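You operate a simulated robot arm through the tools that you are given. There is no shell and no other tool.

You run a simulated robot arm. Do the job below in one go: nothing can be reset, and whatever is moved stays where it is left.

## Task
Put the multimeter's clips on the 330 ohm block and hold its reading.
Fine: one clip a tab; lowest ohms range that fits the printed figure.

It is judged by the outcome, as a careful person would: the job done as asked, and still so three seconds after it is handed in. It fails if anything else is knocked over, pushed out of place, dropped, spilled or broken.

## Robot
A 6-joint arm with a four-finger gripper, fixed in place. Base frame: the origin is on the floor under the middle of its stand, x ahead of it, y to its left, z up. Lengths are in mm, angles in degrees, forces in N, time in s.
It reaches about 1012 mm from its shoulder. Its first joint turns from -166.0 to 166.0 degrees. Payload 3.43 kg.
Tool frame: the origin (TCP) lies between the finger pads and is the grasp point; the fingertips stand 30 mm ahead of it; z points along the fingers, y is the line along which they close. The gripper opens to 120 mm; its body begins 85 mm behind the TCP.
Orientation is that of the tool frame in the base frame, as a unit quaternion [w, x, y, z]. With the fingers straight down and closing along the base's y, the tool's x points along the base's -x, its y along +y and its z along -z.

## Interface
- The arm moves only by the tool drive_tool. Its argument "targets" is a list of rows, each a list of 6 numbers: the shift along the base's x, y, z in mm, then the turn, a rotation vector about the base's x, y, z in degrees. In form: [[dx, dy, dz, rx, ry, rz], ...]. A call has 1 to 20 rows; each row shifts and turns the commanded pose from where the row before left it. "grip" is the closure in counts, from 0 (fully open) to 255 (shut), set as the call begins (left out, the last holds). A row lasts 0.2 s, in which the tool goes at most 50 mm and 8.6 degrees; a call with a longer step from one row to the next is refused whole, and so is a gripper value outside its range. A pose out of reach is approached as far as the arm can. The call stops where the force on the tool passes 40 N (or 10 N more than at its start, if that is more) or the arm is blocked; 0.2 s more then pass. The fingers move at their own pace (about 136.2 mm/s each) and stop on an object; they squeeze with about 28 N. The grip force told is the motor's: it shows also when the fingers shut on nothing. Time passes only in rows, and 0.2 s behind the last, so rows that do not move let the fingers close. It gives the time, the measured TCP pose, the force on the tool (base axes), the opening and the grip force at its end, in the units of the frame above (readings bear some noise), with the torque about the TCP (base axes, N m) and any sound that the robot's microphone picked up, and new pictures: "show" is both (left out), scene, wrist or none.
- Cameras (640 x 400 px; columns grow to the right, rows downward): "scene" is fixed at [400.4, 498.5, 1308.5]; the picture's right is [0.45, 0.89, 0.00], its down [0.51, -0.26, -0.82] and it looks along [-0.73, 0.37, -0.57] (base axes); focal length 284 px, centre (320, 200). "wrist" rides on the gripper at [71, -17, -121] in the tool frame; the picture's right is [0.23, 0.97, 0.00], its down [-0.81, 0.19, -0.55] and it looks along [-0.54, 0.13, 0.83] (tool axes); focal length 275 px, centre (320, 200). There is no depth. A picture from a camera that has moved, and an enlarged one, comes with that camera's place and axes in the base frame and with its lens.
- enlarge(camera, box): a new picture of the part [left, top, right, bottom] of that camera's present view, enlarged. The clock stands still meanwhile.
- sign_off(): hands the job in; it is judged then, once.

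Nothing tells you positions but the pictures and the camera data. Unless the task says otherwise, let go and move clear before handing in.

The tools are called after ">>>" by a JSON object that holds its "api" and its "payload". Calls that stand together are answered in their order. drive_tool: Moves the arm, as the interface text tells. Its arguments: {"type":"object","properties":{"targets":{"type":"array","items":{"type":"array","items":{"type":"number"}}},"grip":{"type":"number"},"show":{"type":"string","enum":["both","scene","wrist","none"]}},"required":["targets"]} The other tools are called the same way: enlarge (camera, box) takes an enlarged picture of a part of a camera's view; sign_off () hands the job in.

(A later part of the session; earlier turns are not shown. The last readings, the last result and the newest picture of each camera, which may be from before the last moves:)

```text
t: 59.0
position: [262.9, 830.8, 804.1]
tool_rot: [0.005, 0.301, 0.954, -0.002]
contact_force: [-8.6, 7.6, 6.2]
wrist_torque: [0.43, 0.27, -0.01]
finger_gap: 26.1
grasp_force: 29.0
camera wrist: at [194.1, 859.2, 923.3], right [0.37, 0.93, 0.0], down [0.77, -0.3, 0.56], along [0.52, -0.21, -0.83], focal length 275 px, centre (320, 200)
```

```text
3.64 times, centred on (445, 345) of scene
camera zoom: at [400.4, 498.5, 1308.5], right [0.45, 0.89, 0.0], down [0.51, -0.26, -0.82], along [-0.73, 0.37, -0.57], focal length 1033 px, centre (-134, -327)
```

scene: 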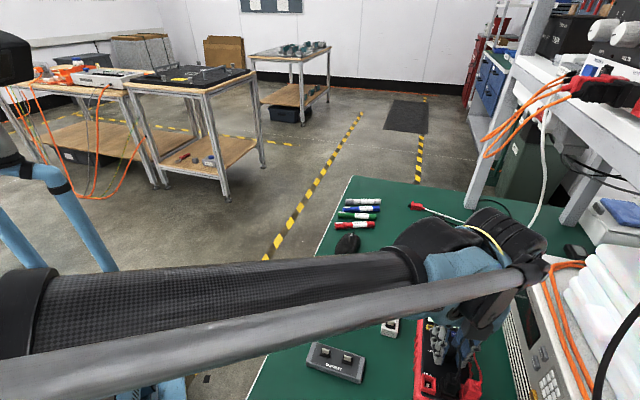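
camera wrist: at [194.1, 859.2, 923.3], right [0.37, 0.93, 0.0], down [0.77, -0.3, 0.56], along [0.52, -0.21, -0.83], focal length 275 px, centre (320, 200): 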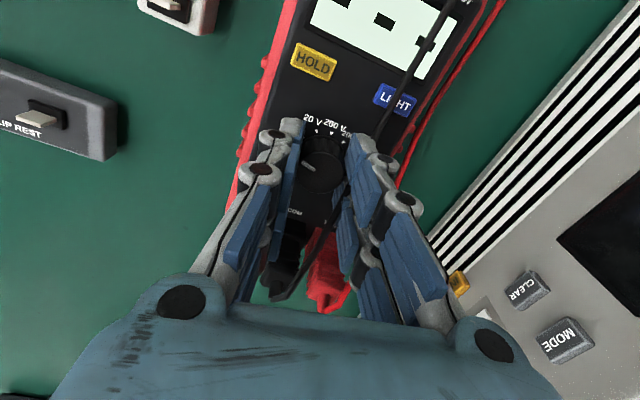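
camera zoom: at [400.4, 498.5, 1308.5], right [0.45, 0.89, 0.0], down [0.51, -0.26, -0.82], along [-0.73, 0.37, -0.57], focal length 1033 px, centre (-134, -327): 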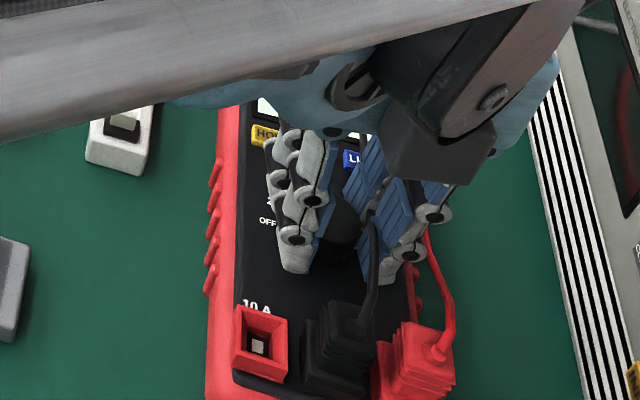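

The knob turns and the display has come on while the meter stays still. I'll finish this stroke.

>>> {"api": "drive_tool", "payload": {"targets": [[-0.4, 0.4, 0, 0, 0, -7], [0, 0, 0, 0, 0, -7], [0, 0, 0, 0, 0, -7], [0, 0, 0, 0, 0, -7], [0, 0, 0, 0, 0, -7], [0, 0, 0, 0, 0, 0]]}}

>>> {"api": "enlarge", "payload": {"camera": "wrist", "box": [260, 80, 380, 200]}}

>>> {"api": "enlarge", "payload": {"camera": "scene", "box": [400, 290, 490, 400]}}

```text
t: 60.4
position: [263.4, 831.3, 802.9]
tool_rot: [0.004, 0.574, 0.819, -0.002]
contact_force: [8.0, 13.2, 20.4]
wrist_torque: [0.33, -0.29, -0.03]
finger_gap: 26.0
grasp_force: 27.8
camera wrist: at [222.2, 894.4, 923.3], right [0.84, 0.55, 0.0], down [0.45, -0.69, 0.56], along [0.31, -0.47, -0.83], focal length 275 px, centre (320, 200)
```

scene: 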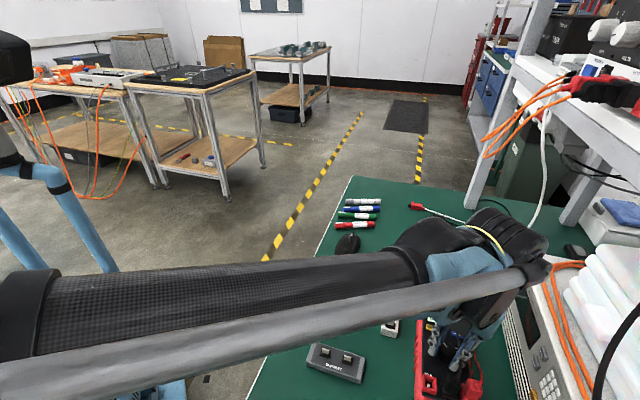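
wrist: 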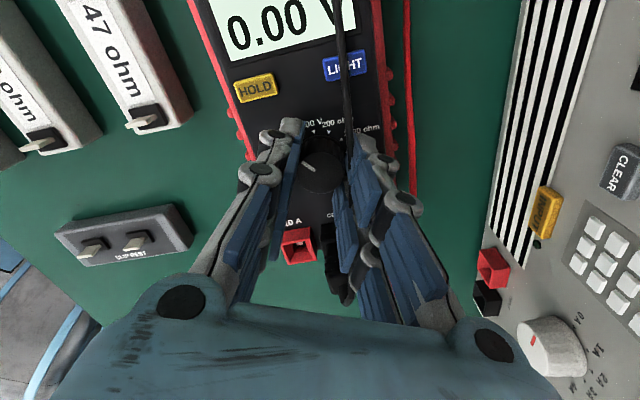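

```text
3.33 times, centred on (320, 140) of wrist
camera zoom: at [222.2, 894.4, 923.3], right [0.84, 0.55, 0.0], down [0.45, -0.69, 0.56], along [0.31, -0.47, -0.83], focal length 918 px, centre (320, 400)
```

zoom: 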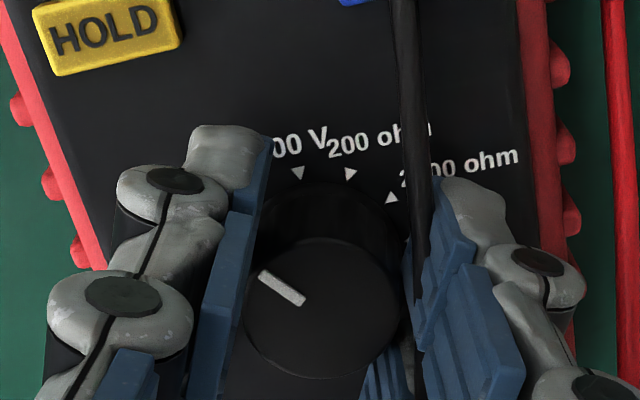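

```text
3.64 times, centred on (445, 345) of scene
camera zoom: at [400.4, 498.5, 1308.5], right [0.45, 0.89, 0.0], down [0.51, -0.26, -0.82], along [-0.73, 0.37, -0.57], focal length 1033 px, centre (-134, -327)
```

zoom: 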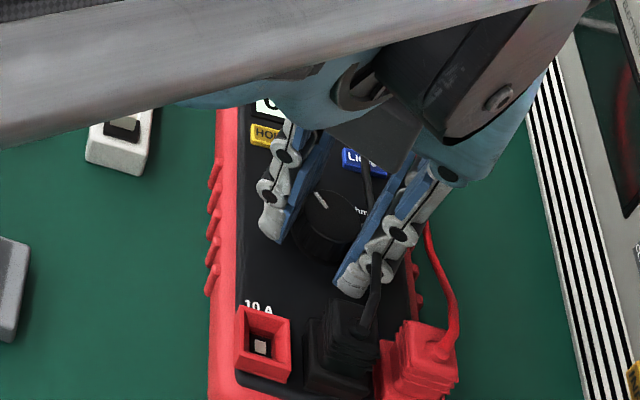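

The display shows 0.00 V, so the meter is on. I'll release, rise a little, rotate back and re-grip for the next stroke.

>>> {"api": "drive_tool", "payload": {"targets": [[0, 0, 0, 0, 0, 0], [0, 0, 0.5, 0, 0, 0], [0, 0, 1.0, 0, 0, 0], [0, 0, 0, 0, 0, 0]], "grip": 155}}

>>> {"api": "enlarge", "payload": {"camera": "wrist", "box": [260, 80, 380, 200]}}

```text
t: 61.4
position: [262.8, 830.8, 804.5]
tool_rot: [0.005, 0.574, 0.819, -0.003]
contact_force: [0.5, 0.4, 0.0]
wrist_torque: [-0.02, -0.02, -0.05]
finger_gap: 46.9
grasp_force: 0.1
camera wrist: at [222.0, 894.0, 924.5], right [0.84, 0.55, 0.0], down [0.46, -0.69, 0.56], along [0.31, -0.47, -0.83], focal length 275 px, centre (320, 200)
```

scene: 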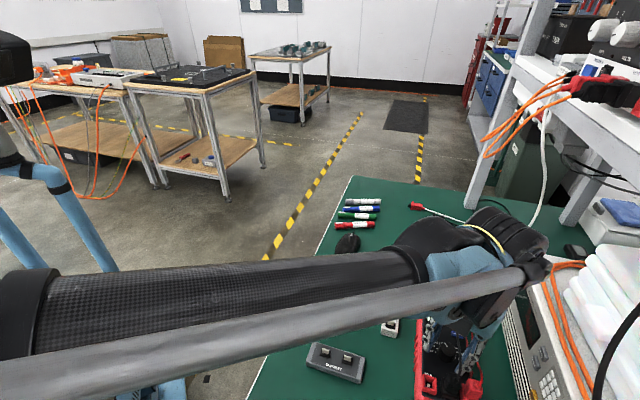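
wrist: 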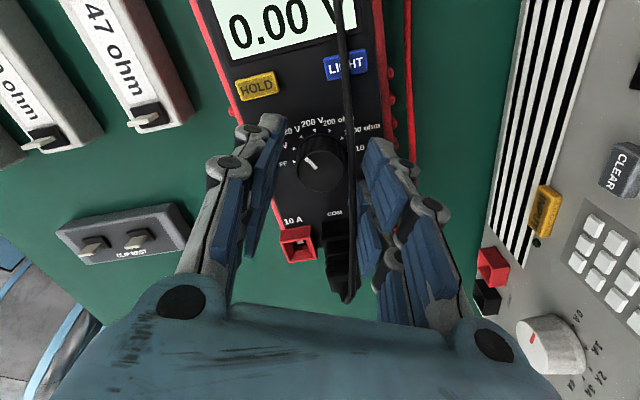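

```text
3.33 times, centred on (320, 140) of wrist
camera zoom: at [222.0, 894.0, 924.5], right [0.84, 0.55, 0.0], down [0.46, -0.69, 0.56], along [0.31, -0.47, -0.83], focal length 918 px, centre (320, 400)
```

zoom: 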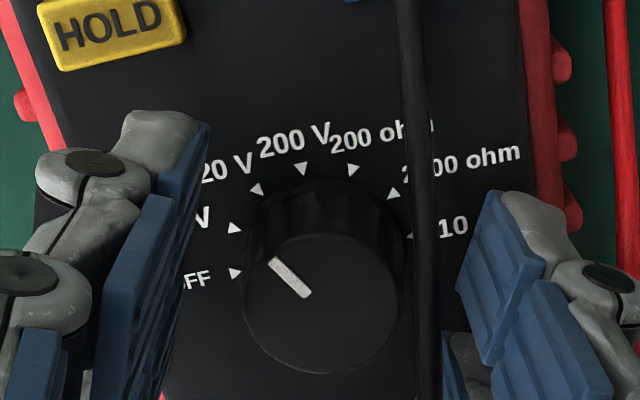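

>>> {"api": "drive_tool", "payload": {"targets": [[-0.8, 0.6, 0, 0, 0, 8.3], [-0.7, 0.6, 0, 0, 0, 8.3], [0, 0, 0, 0, 0, 8.3], [0, 0, 0, 0, 0, 8.3], [0, 0, 0, 0, 0, 8.3], [0, 0, 0, 0, 0, 8.5], [0, 0, 0, 0, 0, 0], [0, 0, 0, 0, 0, 0]], "show": "none"}}

>>> {"api": "enlarge", "payload": {"camera": "wrist", "box": [260, 100, 380, 220]}}

>>> {"api": "enlarge", "payload": {"camera": "scene", "box": [400, 290, 490, 400]}}

```text
t: 63.2
position: [262.0, 833.4, 805.7]
tool_rot: [0.005, 0.174, 0.985, -0.001]
contact_force: [0.4, -0.4, -0.4]
wrist_torque: [0.01, -0.02, 0.0]
finger_gap: 47.0
grasp_force: 0.2
```

```text
3.33 times, centred on (320, 160) of wrist
camera zoom: at [187.0, 842.0, 925.7], right [0.12, 0.99, 0.0], down [0.82, -0.1, 0.56], along [0.56, -0.07, -0.83], focal length 918 px, centre (320, 333)
```

zoom: 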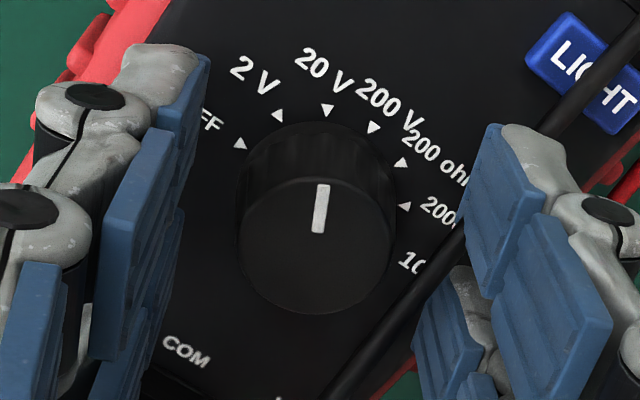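

```text
3.64 times, centred on (445, 345) of scene
camera zoom: at [400.4, 498.5, 1308.5], right [0.45, 0.89, 0.0], down [0.51, -0.26, -0.82], along [-0.73, 0.37, -0.57], focal length 1033 px, centre (-134, -327)
```

zoom: 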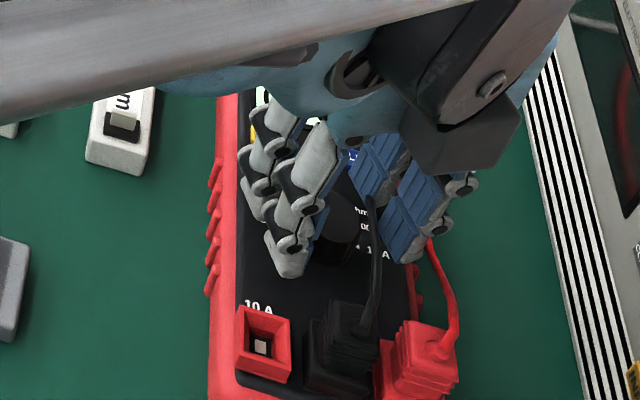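

>>> {"api": "drive_tool", "payload": {"targets": [[0.3, -1.6, -1, 0, 0, 0], [0, 0, 0, 0, 0, 0], [0, 0, 0, 0, 0, 0], [0, 0, 0, 0, 0, 0]], "show": "none"}}

>>> {"api": "enlarge", "payload": {"camera": "wrist", "box": [260, 100, 380, 220]}}

```text
t: 64.2
position: [261.9, 831.0, 804.1]
tool_rot: [0.006, 0.173, 0.985, -0.001]
contact_force: [-0.1, 0.0, -0.5]
wrist_torque: [0.0, -0.05, 0.01]
finger_gap: 47.0
grasp_force: 0.1
```

```text
3.33 times, centred on (320, 160) of wrist
camera zoom: at [187.5, 840.8, 924.2], right [0.12, 0.99, 0.0], down [0.82, -0.1, 0.56], along [0.56, -0.07, -0.83], focal length 918 px, centre (320, 333)
```

zoom: 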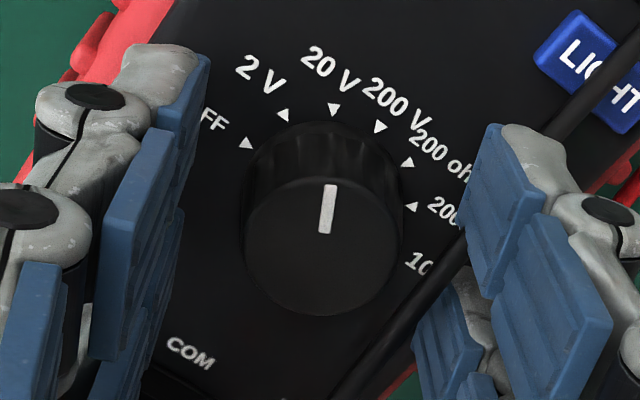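

>>> {"api": "drive_tool", "payload": {"targets": [[-0.1, -0.4, 0, 0, 0, 0], [0, 0, 0, 0, 0, 0], [0, 0, 0, 0, 0, 0]], "grip": 255, "show": "none"}}

>>> {"api": "drive_tool", "payload": {"targets": [[0, 0, 0, 0, 0, -7], [0, 0, 0, 0, 0, -7], [0, 0, 0, 0, 0, -7], [0, 0, 0, 0, 0, -7], [0, 0, 0, 0, 0, -7], [0, 0, 0, 0, 0, -7], [0, 0, 0, 0, 0, -8], [0, 0, 0, 0, 0, 0]]}}

>>> {"api": "enlarge", "payload": {"camera": "wrist", "box": [220, 0, 420, 200]}}

>>> {"api": "enlarge", "payload": {"camera": "wrist", "box": [260, 80, 380, 200]}}

```text
t: 65.0
position: [260.4, 831.6, 804.1]
tool_rot: [0.005, 0.174, 0.985, -0.001]
contact_force: [5.8, 15.4, 12.0]
wrist_torque: [0.44, -0.19, 0.03]
finger_gap: 26.3
grasp_force: 27.5
```

```text
t: 66.8
position: [261.4, 831.0, 804.4]
tool_rot: [0.005, 0.574, 0.819, -0.003]
contact_force: [0.4, -0.1, -0.4]
wrist_torque: [-0.02, -0.03, 0.02]
finger_gap: 25.8
grasp_force: 27.9
camera wrist: at [220.2, 893.6, 924.3], right [0.84, 0.55, 0.0], down [0.45, -0.69, 0.56], along [0.31, -0.47, -0.83], focal length 275 px, centre (320, 200)
```

scene: 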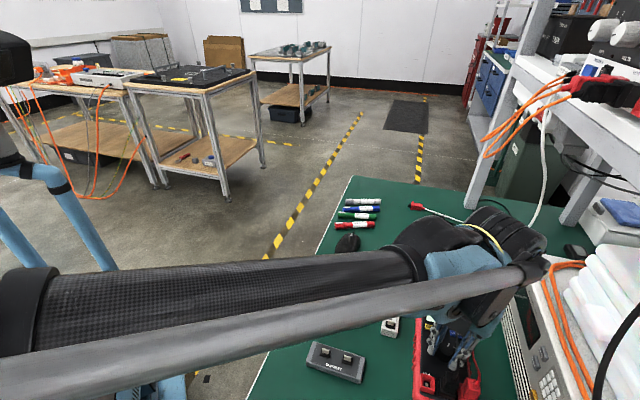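
wrist: 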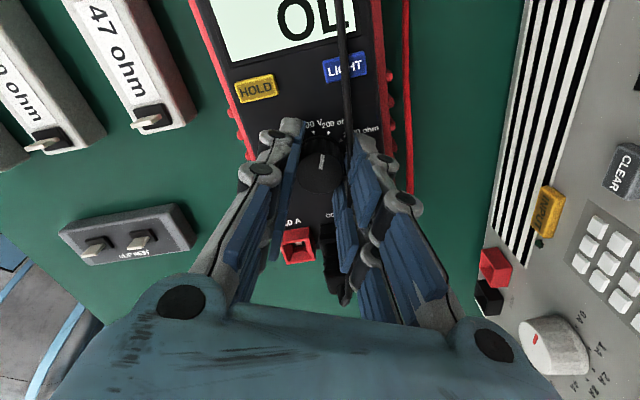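

```text
2.00 times, centred on (320, 100) of wrist
camera zoom: at [220.2, 893.6, 924.3], right [0.84, 0.55, 0.0], down [0.45, -0.69, 0.56], along [0.31, -0.47, -0.83], focal length 551 px, centre (320, 400)
```

zoom: 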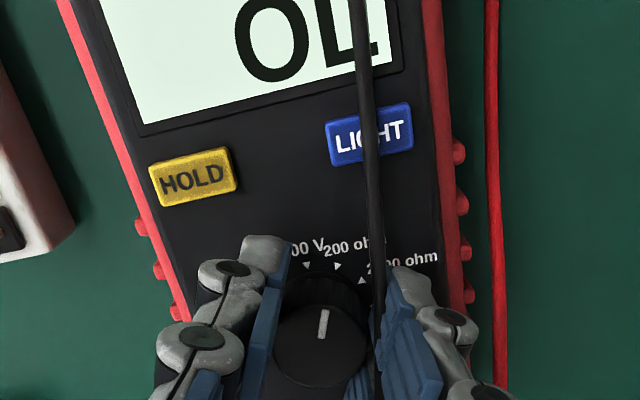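

```text
3.33 times, centred on (320, 140) of wrist
camera zoom: at [220.2, 893.6, 924.3], right [0.84, 0.55, 0.0], down [0.45, -0.69, 0.56], along [0.31, -0.47, -0.83], focal length 918 px, centre (320, 400)
```

zoom: 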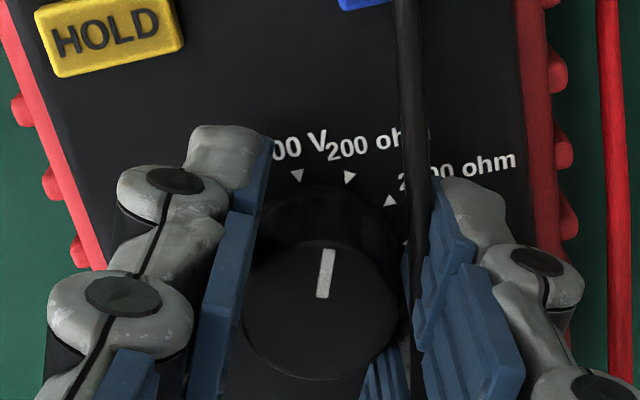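

The display reads OL, which fits the 200 ohm range with 330 ohm connected. One more 30° step is needed, so I'll release, rotate back and re-grip.

>>> {"api": "drive_tool", "payload": {"targets": [[0, 0, 0, 0, 0, 0], [0, 0, 0.5, 0, 0, 0], [0, 0, 0, 0, 0, 0]], "grip": 155, "show": "none"}}

>>> {"api": "enlarge", "payload": {"camera": "wrist", "box": [260, 80, 380, 200]}}

>>> {"api": "drive_tool", "payload": {"targets": [[0, 0, 0, 0, 0, 8.3], [0, 0, 0, 0, 0, 8.3], [0, 0, 0, 0, 0, 8.3], [0, 0, 0, 0, 0, 8.3], [0, 0, 0, 0, 0, 6.8], [0, 0, 0, 0, 0, 0], [0, 0, 0, 0, 0, 0], [0, 0, 0, 0, 0, 0]], "show": "none"}}

>>> {"api": "enlarge", "payload": {"camera": "wrist", "box": [260, 100, 380, 220]}}

```text
t: 67.6
position: [260.4, 830.2, 806.2]
tool_rot: [0.005, 0.574, 0.819, -0.004]
contact_force: [-0.6, 0.3, 0.1]
wrist_torque: [0.0, 0.02, 0.02]
finger_gap: 47.0
grasp_force: 0.0
```

```text
3.33 times, centred on (320, 140) of wrist
camera zoom: at [220.3, 893.0, 924.8], right [0.84, 0.55, 0.0], down [0.46, -0.69, 0.56], along [0.31, -0.47, -0.83], focal length 918 px, centre (320, 400)
```

zoom: 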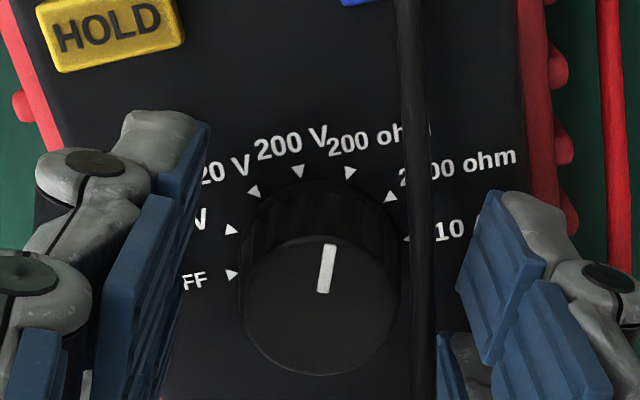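

```text
t: 69.4
position: [262.4, 829.9, 805.5]
tool_rot: [0.006, 0.259, 0.966, -0.001]
contact_force: [-0.6, 1.1, 0.0]
wrist_torque: [-0.02, 0.04, 0.03]
finger_gap: 46.8
grasp_force: 0.0
```

```text
3.33 times, centred on (320, 160) of wrist
camera zoom: at [190.4, 852.8, 924.9], right [0.29, 0.96, 0.0], down [0.79, -0.24, 0.56], along [0.54, -0.16, -0.83], focal length 918 px, centre (320, 333)
```

zoom: 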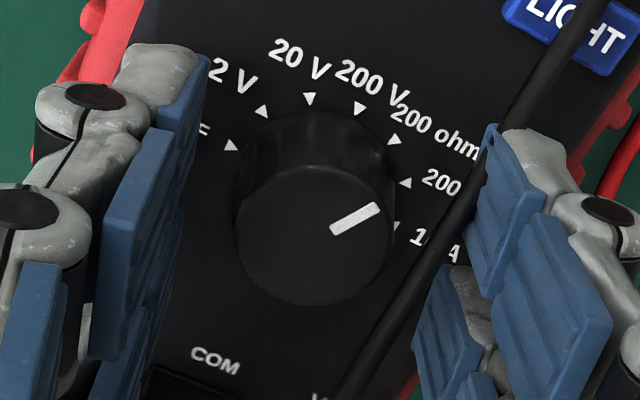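

>>> {"api": "enlarge", "payload": {"camera": "scene", "box": [400, 290, 490, 400]}}

>>> {"api": "enlarge", "payload": {"camera": "wrist", "box": [200, 0, 460, 240]}}

```text
3.64 times, centred on (445, 345) of scene
camera zoom: at [400.4, 498.5, 1308.5], right [0.45, 0.89, 0.0], down [0.51, -0.26, -0.82], along [-0.73, 0.37, -0.57], focal length 1033 px, centre (-134, -327)
```

zoom: 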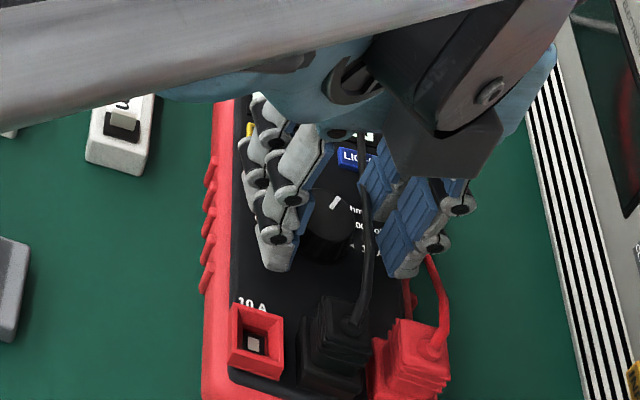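

```text
1.67 times, centred on (330, 120) of wrist
camera zoom: at [190.4, 852.8, 924.9], right [0.29, 0.96, 0.0], down [0.79, -0.24, 0.56], along [0.54, -0.16, -0.83], focal length 459 px, centre (303, 333)
```

zoom: 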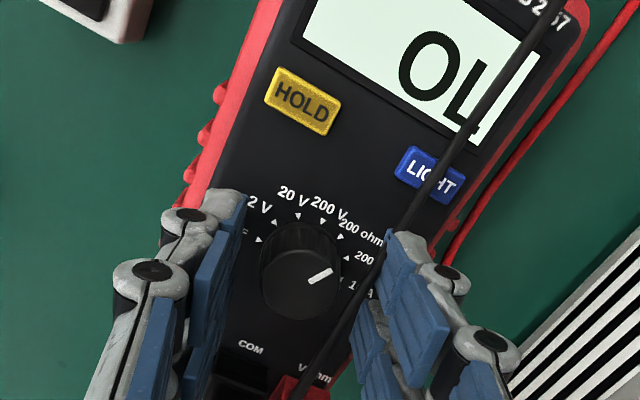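

The meter has slid about 3 mm during the strokes because the grip was slightly off-centre sideways. I'll centre more carefully for the last step.

>>> {"api": "drive_tool", "payload": {"targets": [[-1.4, -0.3, 0, 0, 0, 0], [-1.4, -0.3, 0, 0, 0, 0], [0, 0, 0, 0, 0, 0], [0, 0, 0, 0, 0, 0], [0, 0, 0, 0, 0, 0]], "show": "none"}}

>>> {"api": "enlarge", "payload": {"camera": "wrist", "box": [260, 100, 380, 220]}}

>>> {"api": "enlarge", "payload": {"camera": "wrist", "box": [270, 110, 370, 190]}}

```text
t: 70.6
position: [258.9, 830.1, 806.2]
tool_rot: [0.005, 0.259, 0.966, -0.001]
contact_force: [-0.3, 0.6, -0.6]
wrist_torque: [0.02, 0.01, 0.02]
finger_gap: 47.2
grasp_force: 0.0
```

```text
3.33 times, centred on (320, 160) of wrist
camera zoom: at [188.1, 851.9, 924.5], right [0.29, 0.96, 0.0], down [0.79, -0.24, 0.56], along [0.54, -0.16, -0.83], focal length 918 px, centre (320, 333)
```

zoom: 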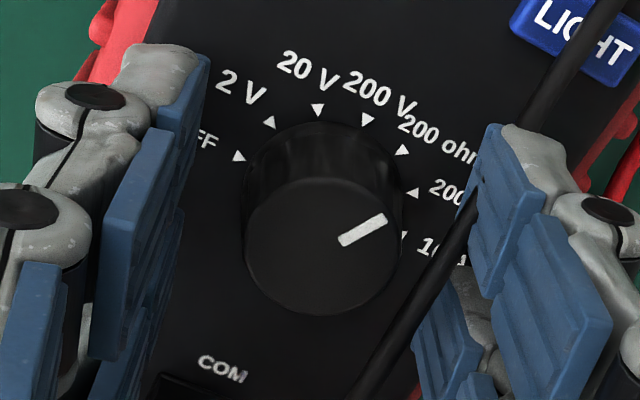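

```text
5.00 times, centred on (320, 150) of wrist
camera zoom: at [188.1, 851.9, 924.5], right [0.29, 0.96, 0.0], down [0.79, -0.24, 0.56], along [0.54, -0.16, -0.83], focal length 1376 px, centre (320, 450)
```

zoom: 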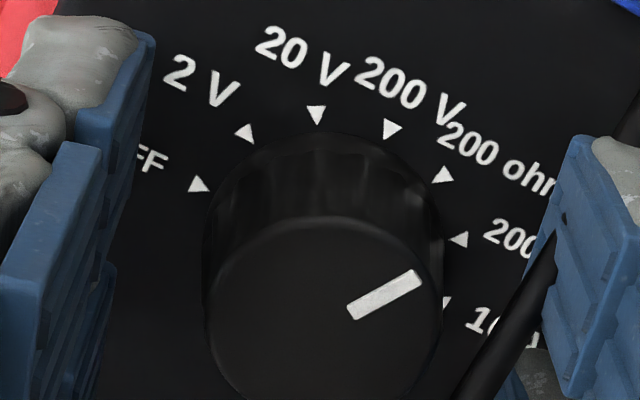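

>>> {"api": "drive_tool", "payload": {"targets": [[0.5, 0.2, 0, 0, 0, 0], [0, 0, 0, 0, 0, 0], [0, 0, 0, 0, 0, 0]], "grip": 190, "show": "none"}}

>>> {"api": "enlarge", "payload": {"camera": "wrist", "box": [260, 100, 380, 220]}}

```text
t: 71.4
position: [259.6, 829.4, 804.3]
tool_rot: [0.005, 0.258, 0.966, -0.001]
contact_force: [0.2, 0.5, -0.6]
wrist_torque: [-0.04, 0.02, 0.02]
finger_gap: 30.6
grasp_force: 0.2
```

```text
3.33 times, centred on (320, 160) of wrist
camera zoom: at [188.7, 852.0, 924.1], right [0.29, 0.96, 0.0], down [0.79, -0.24, 0.56], along [0.54, -0.16, -0.83], focal length 918 px, centre (320, 333)
```

zoom: 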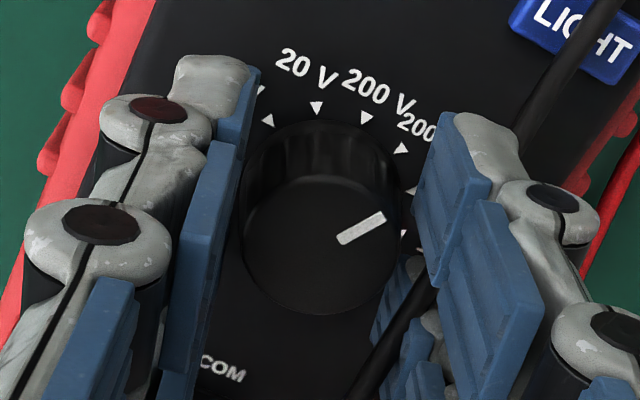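

>>> {"api": "drive_tool", "payload": {"targets": [[-0.3, -0.6, 0, 0, 0, 0], [0, 0, 0, 0, 0, 0], [0, 0, 0, 0, 0, 0]], "show": "none"}}

>>> {"api": "enlarge", "payload": {"camera": "wrist", "box": [280, 115, 360, 195]}}

```text
t: 72.2
position: [258.7, 829.2, 804.9]
tool_rot: [0.006, 0.259, 0.966, -0.002]
contact_force: [0.1, -0.4, -1.1]
wrist_torque: [0.0, -0.05, 0.03]
finger_gap: 30.4
grasp_force: 0.1
```

```text
5.00 times, centred on (320, 155) of wrist
camera zoom: at [187.6, 851.7, 924.0], right [0.29, 0.96, 0.0], down [0.79, -0.24, 0.56], along [0.54, -0.16, -0.83], focal length 1376 px, centre (320, 425)
```

zoom: 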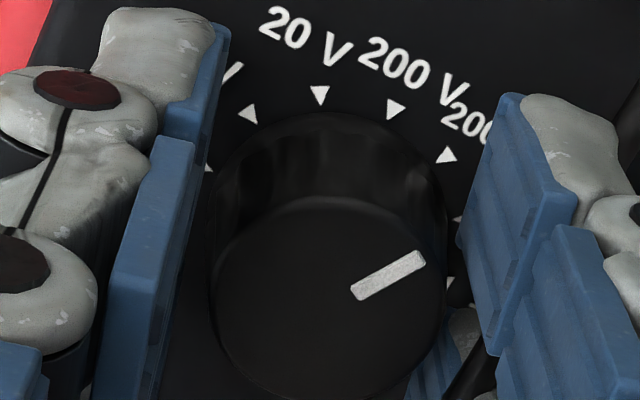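

>>> {"api": "drive_tool", "payload": {"targets": [[0, 0, 0, 0, 0, 0], [0, 0, 0, 0, 0, 0]], "grip": 225, "show": "none"}}

>>> {"api": "enlarge", "payload": {"camera": "wrist", "box": [280, 115, 360, 195]}}

```text
t: 72.8
position: [259.6, 830.6, 803.5]
tool_rot: [0.006, 0.259, 0.966, -0.001]
contact_force: [4.0, 5.9, 2.3]
wrist_torque: [0.19, -0.16, 0.02]
finger_gap: 25.9
grasp_force: 27.8
```

```text
5.00 times, centred on (320, 155) of wrist
camera zoom: at [188.0, 851.9, 923.9], right [0.29, 0.96, 0.0], down [0.79, -0.24, 0.56], along [0.54, -0.16, -0.83], focal length 1376 px, centre (320, 425)
```

zoom: 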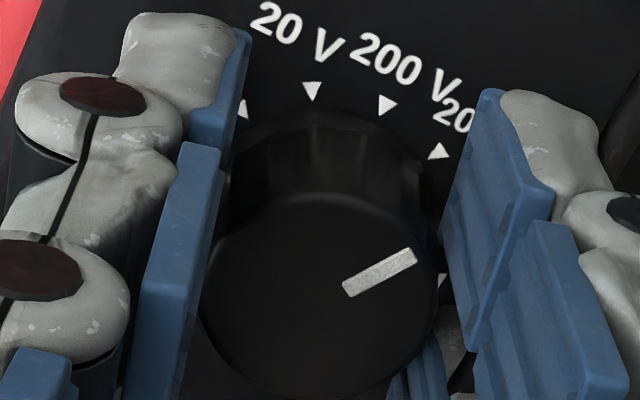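

>>> {"api": "drive_tool", "payload": {"targets": [[0, 0, 0, 0, 0, -7.5], [0, 0, 0, 0, 0, -7.5], [0, 0, 0, 0, 0, -7.5], [0, 0, 0, 0, 0, -7.5], [0, 0, 0, 0, 0, 0]]}}

>>> {"api": "enlarge", "payload": {"camera": "wrist", "box": [200, 0, 440, 210]}}

```text
t: 74.0
position: [257.5, 829.6, 804.6]
tool_rot: [0.006, 0.501, 0.865, -0.003]
contact_force: [1.4, -2.6, 0.5]
wrist_torque: [-0.01, 0.01, 0.0]
finger_gap: 26.0
grasp_force: 28.0
camera wrist: at [207.3, 884.5, 923.9], right [0.73, 0.68, 0.0], down [0.57, -0.6, 0.56], along [0.38, -0.41, -0.83], focal length 275 px, centre (320, 200)
```

scene: 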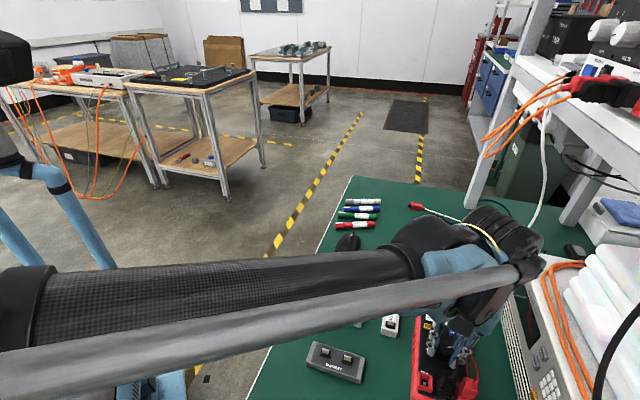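
wrist: 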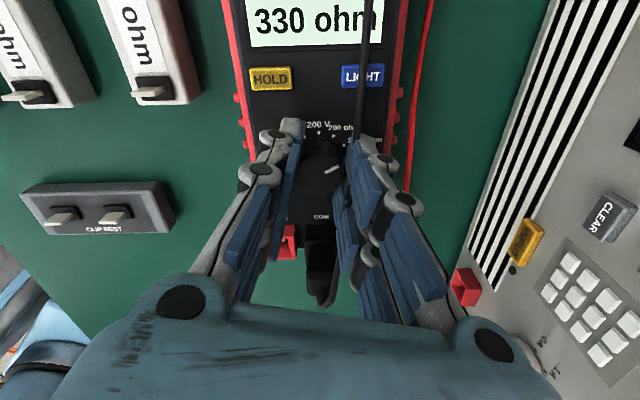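

```text
1.90 times, centred on (320, 105) of wrist
camera zoom: at [207.3, 884.5, 923.9], right [0.73, 0.68, 0.0], down [0.57, -0.6, 0.56], along [0.38, -0.41, -0.83], focal length 524 px, centre (320, 381)
```

zoom: 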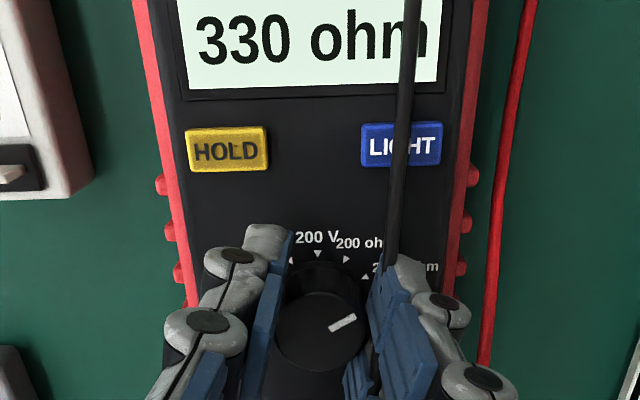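

The display reads 330 ohm. I'll release the knob, lift clear and check the dial rests on 2000 ohm.

>>> {"api": "drive_tool", "payload": {"targets": [[0, 0, 0, 0, 0, 0], [0, 0, 0, 0, 0, 0], [0, 0, 5, 0, 0, 0], [0, 0, 15, 0, 0, 0], [0, 0, 20, 0, 0, 0], [0, 0, 20, 0, 0, 0], [0, 0, 0, 0, 0, 0]], "grip": 160}}

>>> {"api": "enlarge", "payload": {"camera": "wrist", "box": [230, 0, 430, 200]}}

>>> {"api": "enlarge", "payload": {"camera": "scene", "box": [400, 290, 490, 400]}}

```text
t: 75.6
position: [259.3, 827.7, 864.2]
tool_rot: [0.005, 0.5, 0.866, -0.004]
contact_force: [0.5, 0.3, -0.8]
wrist_torque: [-0.01, 0.0, -0.01]
finger_gap: 44.7
grasp_force: 0.0
camera wrist: at [207.8, 883.8, 983.4], right [0.73, 0.69, 0.0], down [0.57, -0.6, 0.56], along [0.38, -0.41, -0.83], focal length 275 px, centre (320, 200)
```

scene: 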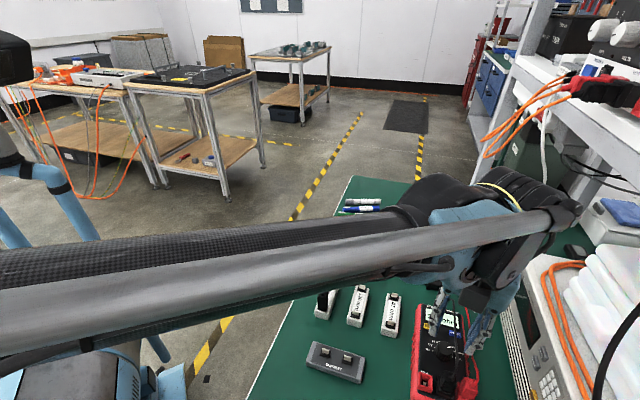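
wrist: 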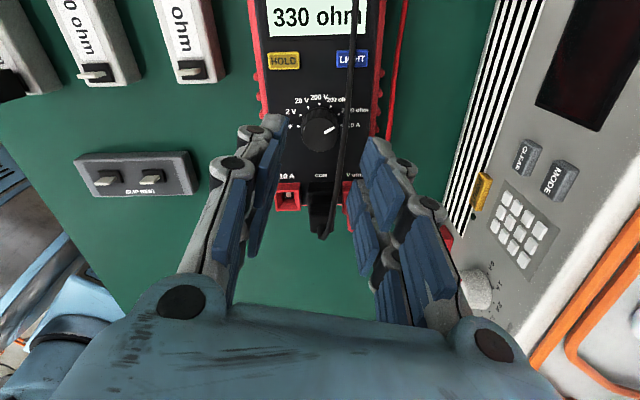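

```text
2.00 times, centred on (330, 100) of wrist
camera zoom: at [207.8, 883.8, 983.4], right [0.73, 0.69, 0.0], down [0.57, -0.6, 0.56], along [0.38, -0.41, -0.83], focal length 551 px, centre (300, 400)
```

zoom: 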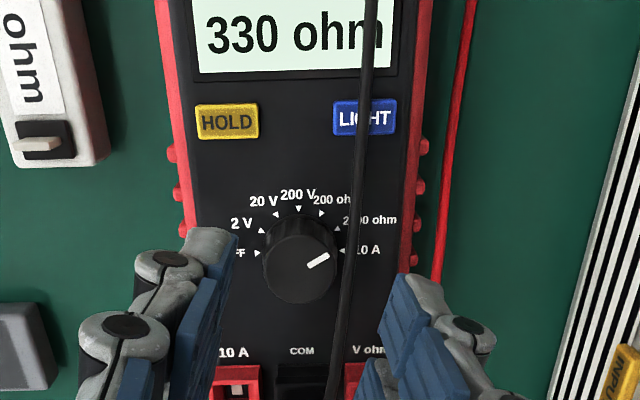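

```text
3.64 times, centred on (445, 345) of scene
camera zoom: at [400.4, 498.5, 1308.5], right [0.45, 0.89, 0.0], down [0.51, -0.26, -0.82], along [-0.73, 0.37, -0.57], focal length 1033 px, centre (-134, -327)
```

zoom: 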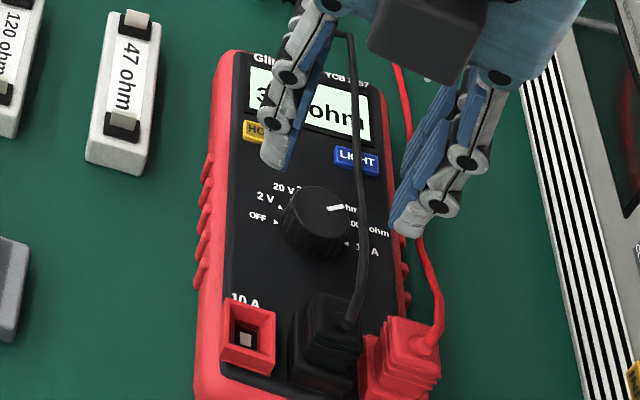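

The dial points at 2000 ohm and the display shows 330 ohm. HOLD is now at about (206, 847). I'll close the fingers and tilt the tool about 12° so one finger pair is lowest, then hover over the button.

>>> {"api": "drive_tool", "payload": {"targets": [[-8.1, 3.8, 2, 0, 0, 3.75], [-8.1, 3.8, 2, 0, 0, 3.75], [-8.1, 3.8, 2, 0, 0, 3.75], [-8.1, 3.8, 0, 0, 0, 3.75], [-8.1, 3.8, 0, 2.12, 2.12, 0], [-8.0, 3.8, 0, 2.12, 2.12, 0], [-8.0, 3.9, 0, 2.12, 2.12, 0], [-8.0, 3.9, 0, 2.12, 2.12, 0], [0, 0, 0, 0, 0, 0], [0, 0, 0, 0, 0, 0], [0, 0, 0, 0, 0, 0]], "grip": 255}}

>>> {"api": "enlarge", "payload": {"camera": "wrist", "box": [220, 40, 420, 240]}}

>>> {"api": "enlarge", "payload": {"camera": "scene", "box": [390, 270, 490, 390]}}

```text
t: 78.0
position: [196.8, 861.0, 870.0]
tool_rot: [-0.092, 0.381, 0.919, 0.038]
contact_force: [-0.5, -0.2, -1.0]
wrist_torque: [-0.02, 0.0, -0.06]
finger_gap: 0.1
grasp_force: 28.2
camera wrist: at [151.1, 882.7, 1003.7], right [0.53, 0.85, 0.05], down [0.77, -0.5, 0.38], along [0.35, -0.17, -0.92], focal length 275 px, centre (320, 200)
```

scene: 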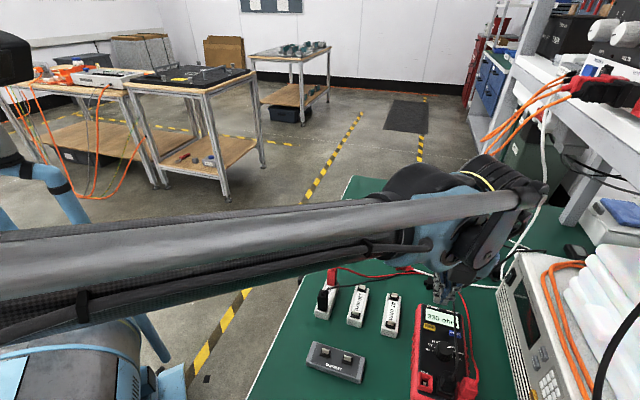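
wrist: 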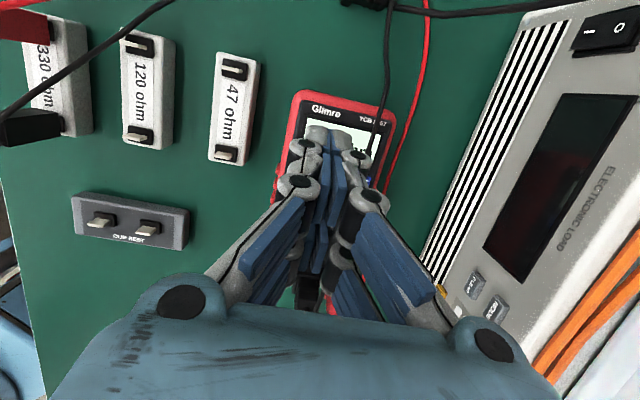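

```text
2.00 times, centred on (320, 140) of wrist
camera zoom: at [151.1, 882.7, 1003.7], right [0.53, 0.85, 0.05], down [0.77, -0.5, 0.38], along [0.35, -0.17, -0.92], focal length 551 px, centre (320, 320)
```

zoom: 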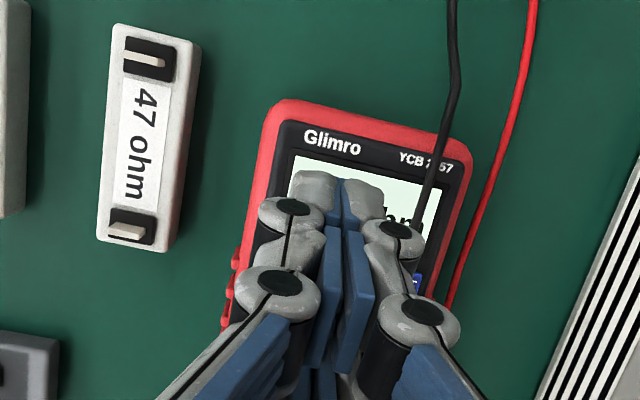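

```text
3.33 times, centred on (440, 330) of scene
camera zoom: at [400.4, 498.5, 1308.5], right [0.45, 0.89, 0.0], down [0.51, -0.26, -0.82], along [-0.73, 0.37, -0.57], focal length 947 px, centre (-80, -233)
```

zoom: 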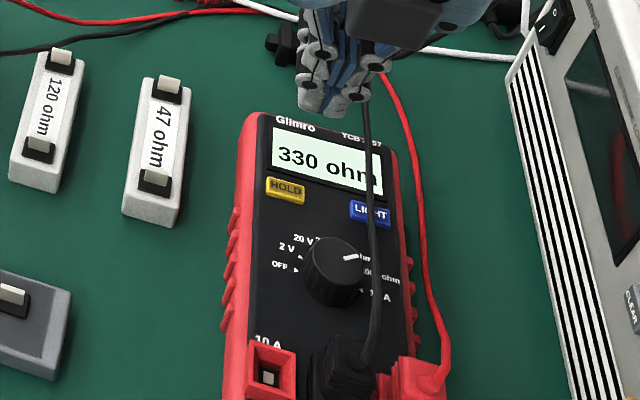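

>>> {"api": "enlarge", "payload": {"camera": "scene", "box": [415, 275, 465, 325]}}

```text
8.00 times, centred on (440, 300) of scene
camera zoom: at [400.4, 498.5, 1308.5], right [0.45, 0.89, 0.0], down [0.51, -0.26, -0.82], along [-0.73, 0.37, -0.57], focal length 2274 px, centre (-640, -600)
```

zoom: 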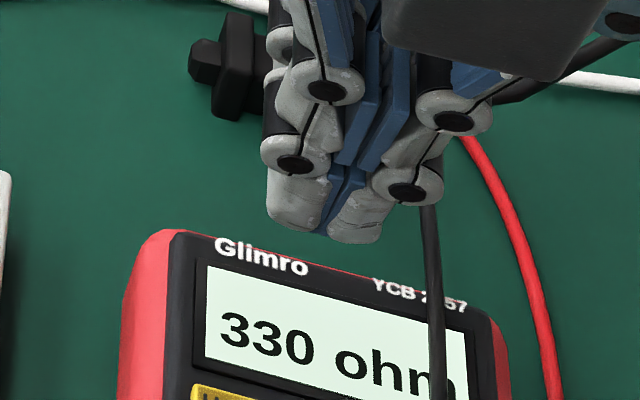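

>>> {"api": "drive_tool", "payload": {"targets": [[0, -1.5, -12, 0, 0, 0], [0, -1.5, -12, 0, 0, 0], [0, -1.5, -12, 0, 0, 0], [0, -1.5, -12, 0, 0, 0], [0, 0, 0, 0, 0, 0], [0, 0, 0, 0, 0, 0], [0, 0, 0, 0, 0, 0]], "show": "none"}}

>>> {"api": "enlarge", "payload": {"camera": "scene", "box": [410, 290, 460, 340]}}

>>> {"api": "enlarge", "payload": {"camera": "wrist", "box": [240, 60, 420, 240]}}

```text
t: 79.6
position: [195.0, 855.2, 822.8]
tool_rot: [-0.093, 0.38, 0.92, 0.038]
contact_force: [1.1, -0.5, 0.6]
wrist_torque: [0.02, -0.01, -0.02]
finger_gap: 0.0
grasp_force: 27.5
```

```text
8.00 times, centred on (435, 315) of scene
camera zoom: at [400.4, 498.5, 1308.5], right [0.45, 0.89, 0.0], down [0.51, -0.26, -0.82], along [-0.73, 0.37, -0.57], focal length 2274 px, centre (-600, -720)
```

zoom: 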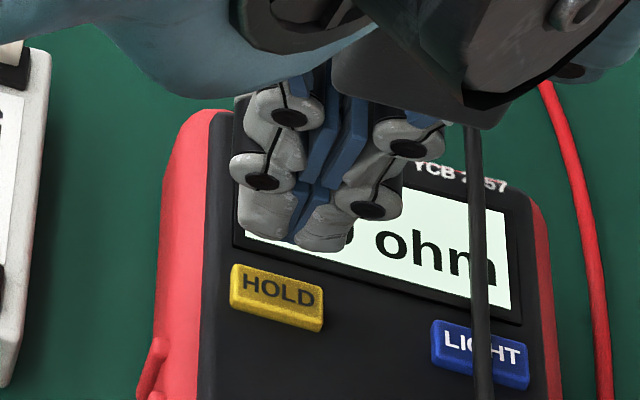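

```text
2.22 times, centred on (330, 150) of wrist
camera zoom: at [150.0, 875.9, 954.8], right [0.53, 0.85, 0.05], down [0.77, -0.5, 0.38], along [0.35, -0.17, -0.92], focal length 612 px, centre (298, 311)
```

zoom: 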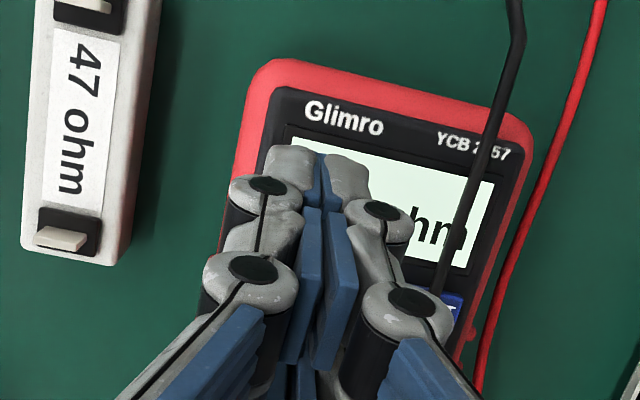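

>>> {"api": "drive_tool", "payload": {"targets": [[0.3, -0.3, -5, 0, 0, 0], [0, 0, -5, 0, 0, 0], [0, 0, -3, 0, 0, 0], [0, 0, 0, 0, 0, 0], [0, 0, 0, 0, 0, 0]], "show": "none"}}

>>> {"api": "enlarge", "payload": {"camera": "scene", "box": [410, 290, 460, 340]}}

```text
t: 80.8
position: [196.2, 853.4, 809.9]
tool_rot: [-0.091, 0.382, 0.919, 0.038]
contact_force: [0.1, 1.1, -0.1]
wrist_torque: [0.0, -0.01, 0.0]
finger_gap: 0.0
grasp_force: 27.8
```

```text
8.00 times, centred on (435, 315) of scene
camera zoom: at [400.4, 498.5, 1308.5], right [0.45, 0.89, 0.0], down [0.51, -0.26, -0.82], along [-0.73, 0.37, -0.57], focal length 2274 px, centre (-600, -720)
```

zoom: 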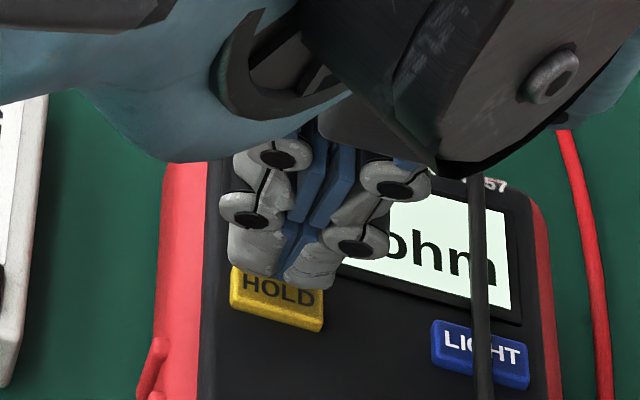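

The tip is right over HOLD. I'll nudge slightly and go down in small steps until it presses.

>>> {"api": "drive_tool", "payload": {"targets": [[-1.2, 0.8, -1, 0, 0, 0], [0, 0, -1.5, 0, 0, 0], [0, 0, -1, 0, 0, 0], [0, 0, 0, 0, 0, 0]], "show": "none"}}

>>> {"api": "enlarge", "payload": {"camera": "scene", "box": [410, 290, 460, 340]}}

```text
t: 81.8
position: [194.9, 855.1, 806.2]
tool_rot: [-0.092, 0.381, 0.919, 0.038]
contact_force: [0.3, -0.4, -1.0]
wrist_torque: [-0.04, 0.01, 0.01]
finger_gap: 0.3
grasp_force: 27.5
```

```text
8.00 times, centred on (435, 315) of scene
camera zoom: at [400.4, 498.5, 1308.5], right [0.45, 0.89, 0.0], down [0.51, -0.26, -0.82], along [-0.73, 0.37, -0.57], focal length 2274 px, centre (-600, -720)
```

zoom: 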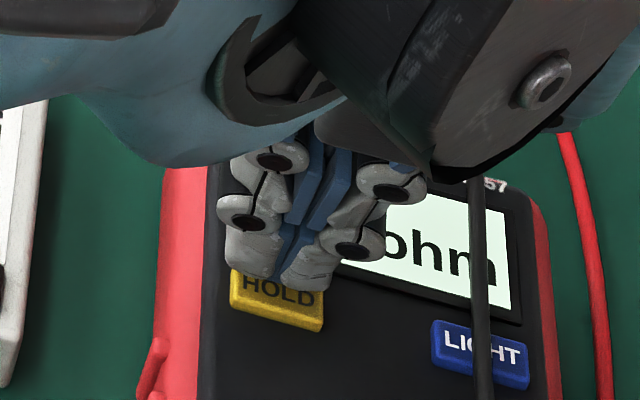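

>>> {"api": "drive_tool", "payload": {"targets": [[0, 0, -0.8, 0, 0, 0], [0, 0, -0.8, 0, 0, 0], [0, 0, 0, 0, 0, 0]], "show": "none"}}

>>> {"api": "enlarge", "payload": {"camera": "scene", "box": [410, 290, 460, 340]}}

```text
t: 82.6
position: [195.1, 854.6, 803.8]
tool_rot: [-0.092, 0.381, 0.919, 0.038]
contact_force: [-0.2, 0.5, -0.2]
wrist_torque: [0.0, -0.01, 0.0]
finger_gap: 0.1
grasp_force: 27.9
```

```text
8.00 times, centred on (435, 315) of scene
camera zoom: at [400.4, 498.5, 1308.5], right [0.45, 0.89, 0.0], down [0.51, -0.26, -0.82], along [-0.73, 0.37, -0.57], focal length 2274 px, centre (-600, -720)
```

zoom: 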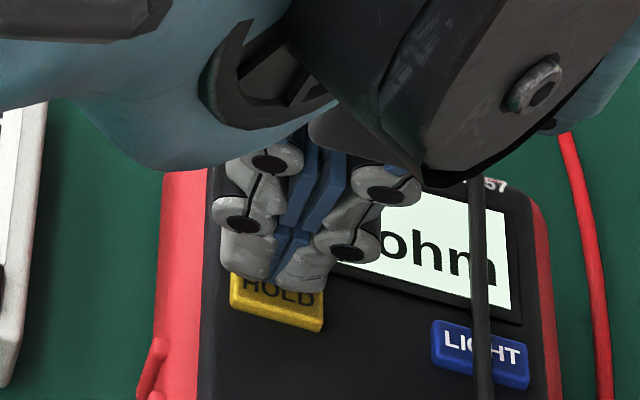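

>>> {"api": "drive_tool", "payload": {"targets": [[0, 0, -0.7, 0, 0, 0], [0, 0, -0.7, 0, 0, 0], [0, 0, 0, 0, 0, 0]], "show": "none"}}

>>> {"api": "enlarge", "payload": {"camera": "scene", "box": [410, 290, 460, 340]}}

```text
t: 83.4
position: [193.1, 854.1, 803.8]
tool_rot: [-0.091, 0.381, 0.919, 0.038]
contact_force: [-0.6, -0.1, 0.0]
wrist_torque: [0.02, 0.0, 0.0]
finger_gap: 0.0
grasp_force: 27.6
```

```text
8.00 times, centred on (435, 315) of scene
camera zoom: at [400.4, 498.5, 1308.5], right [0.45, 0.89, 0.0], down [0.51, -0.26, -0.82], along [-0.73, 0.37, -0.57], focal length 2274 px, centre (-600, -720)
```

zoom: 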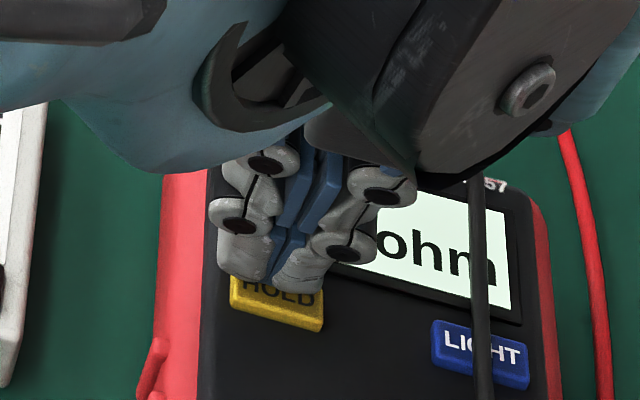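

>>> {"api": "drive_tool", "payload": {"targets": [[0.7, 0, -0.7, 0, 0, 0], [0, 0, -0.7, 0, 0, 0], [0, 0, 0, 0, 0, 0]], "show": "none"}}

>>> {"api": "enlarge", "payload": {"camera": "scene", "box": [410, 290, 460, 340]}}

```text
t: 84.2
position: [194.1, 854.3, 802.0]
tool_rot: [-0.092, 0.381, 0.919, 0.039]
contact_force: [-1.1, 0.4, 0.7]
wrist_torque: [-0.01, 0.04, 0.0]
finger_gap: 0.0
grasp_force: 27.6
```

```text
8.00 times, centred on (435, 315) of scene
camera zoom: at [400.4, 498.5, 1308.5], right [0.45, 0.89, 0.0], down [0.51, -0.26, -0.82], along [-0.73, 0.37, -0.57], focal length 2274 px, centre (-600, -720)
```

zoom: 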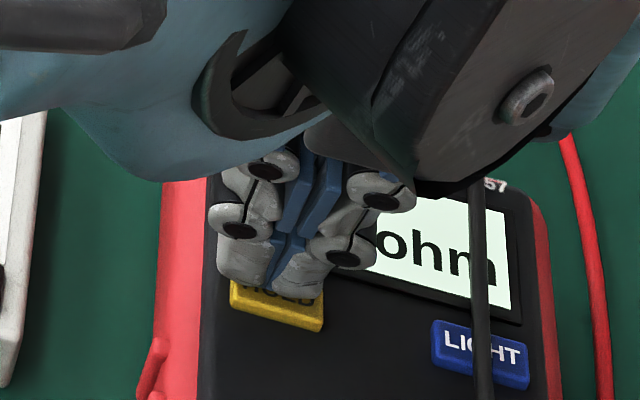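

>>> {"api": "drive_tool", "payload": {"targets": [[0, 0, -0.7, 0, 0, 0], [0, 0, -0.7, 0, 0, 0], [0, 0, 0, 0, 0, 0]], "show": "none"}}

>>> {"api": "enlarge", "payload": {"camera": "scene", "box": [410, 290, 460, 340]}}

```text
t: 85.0
position: [193.6, 854.9, 801.2]
tool_rot: [-0.091, 0.381, 0.919, 0.039]
contact_force: [-0.8, 0.3, 0.3]
wrist_torque: [0.0, -0.01, -0.01]
finger_gap: 0.2
grasp_force: 28.6
```

```text
8.00 times, centred on (435, 315) of scene
camera zoom: at [400.4, 498.5, 1308.5], right [0.45, 0.89, 0.0], down [0.51, -0.26, -0.82], along [-0.73, 0.37, -0.57], focal length 2274 px, centre (-600, -720)
```

zoom: 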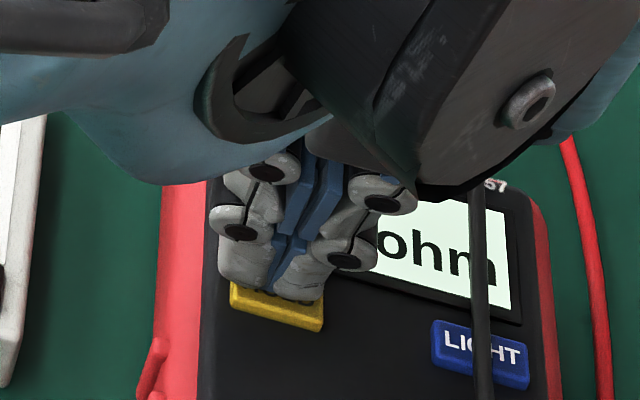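

>>> {"api": "drive_tool", "payload": {"targets": [[-0.2, 0.2, -0.6, 0, 0, 0], [0, 0, -0.6, 0, 0, 0], [0, 0, 0, 0, 0, 0]], "show": "none"}}

>>> {"api": "enlarge", "payload": {"camera": "scene", "box": [410, 290, 460, 340]}}

```text
t: 85.8
position: [192.8, 855.3, 799.7]
tool_rot: [-0.091, 0.381, 0.919, 0.038]
contact_force: [-0.6, -0.4, 1.1]
wrist_torque: [-0.02, -0.07, 0.02]
finger_gap: 6.2
grasp_force: 28.5
heard: click
```

```text
8.00 times, centred on (435, 315) of scene
camera zoom: at [400.4, 498.5, 1308.5], right [0.45, 0.89, 0.0], down [0.51, -0.26, -0.82], along [-0.73, 0.37, -0.57], focal length 2274 px, centre (-600, -720)
```

zoom: 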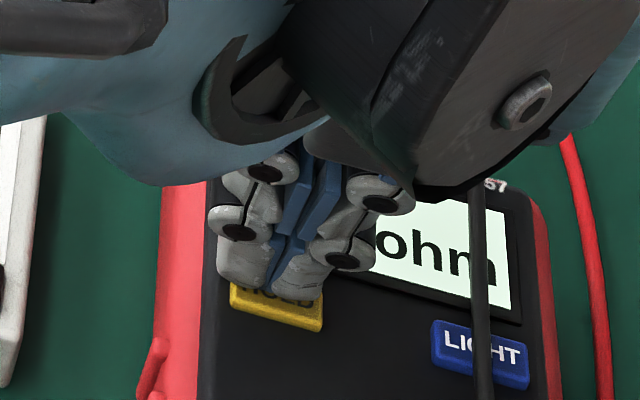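

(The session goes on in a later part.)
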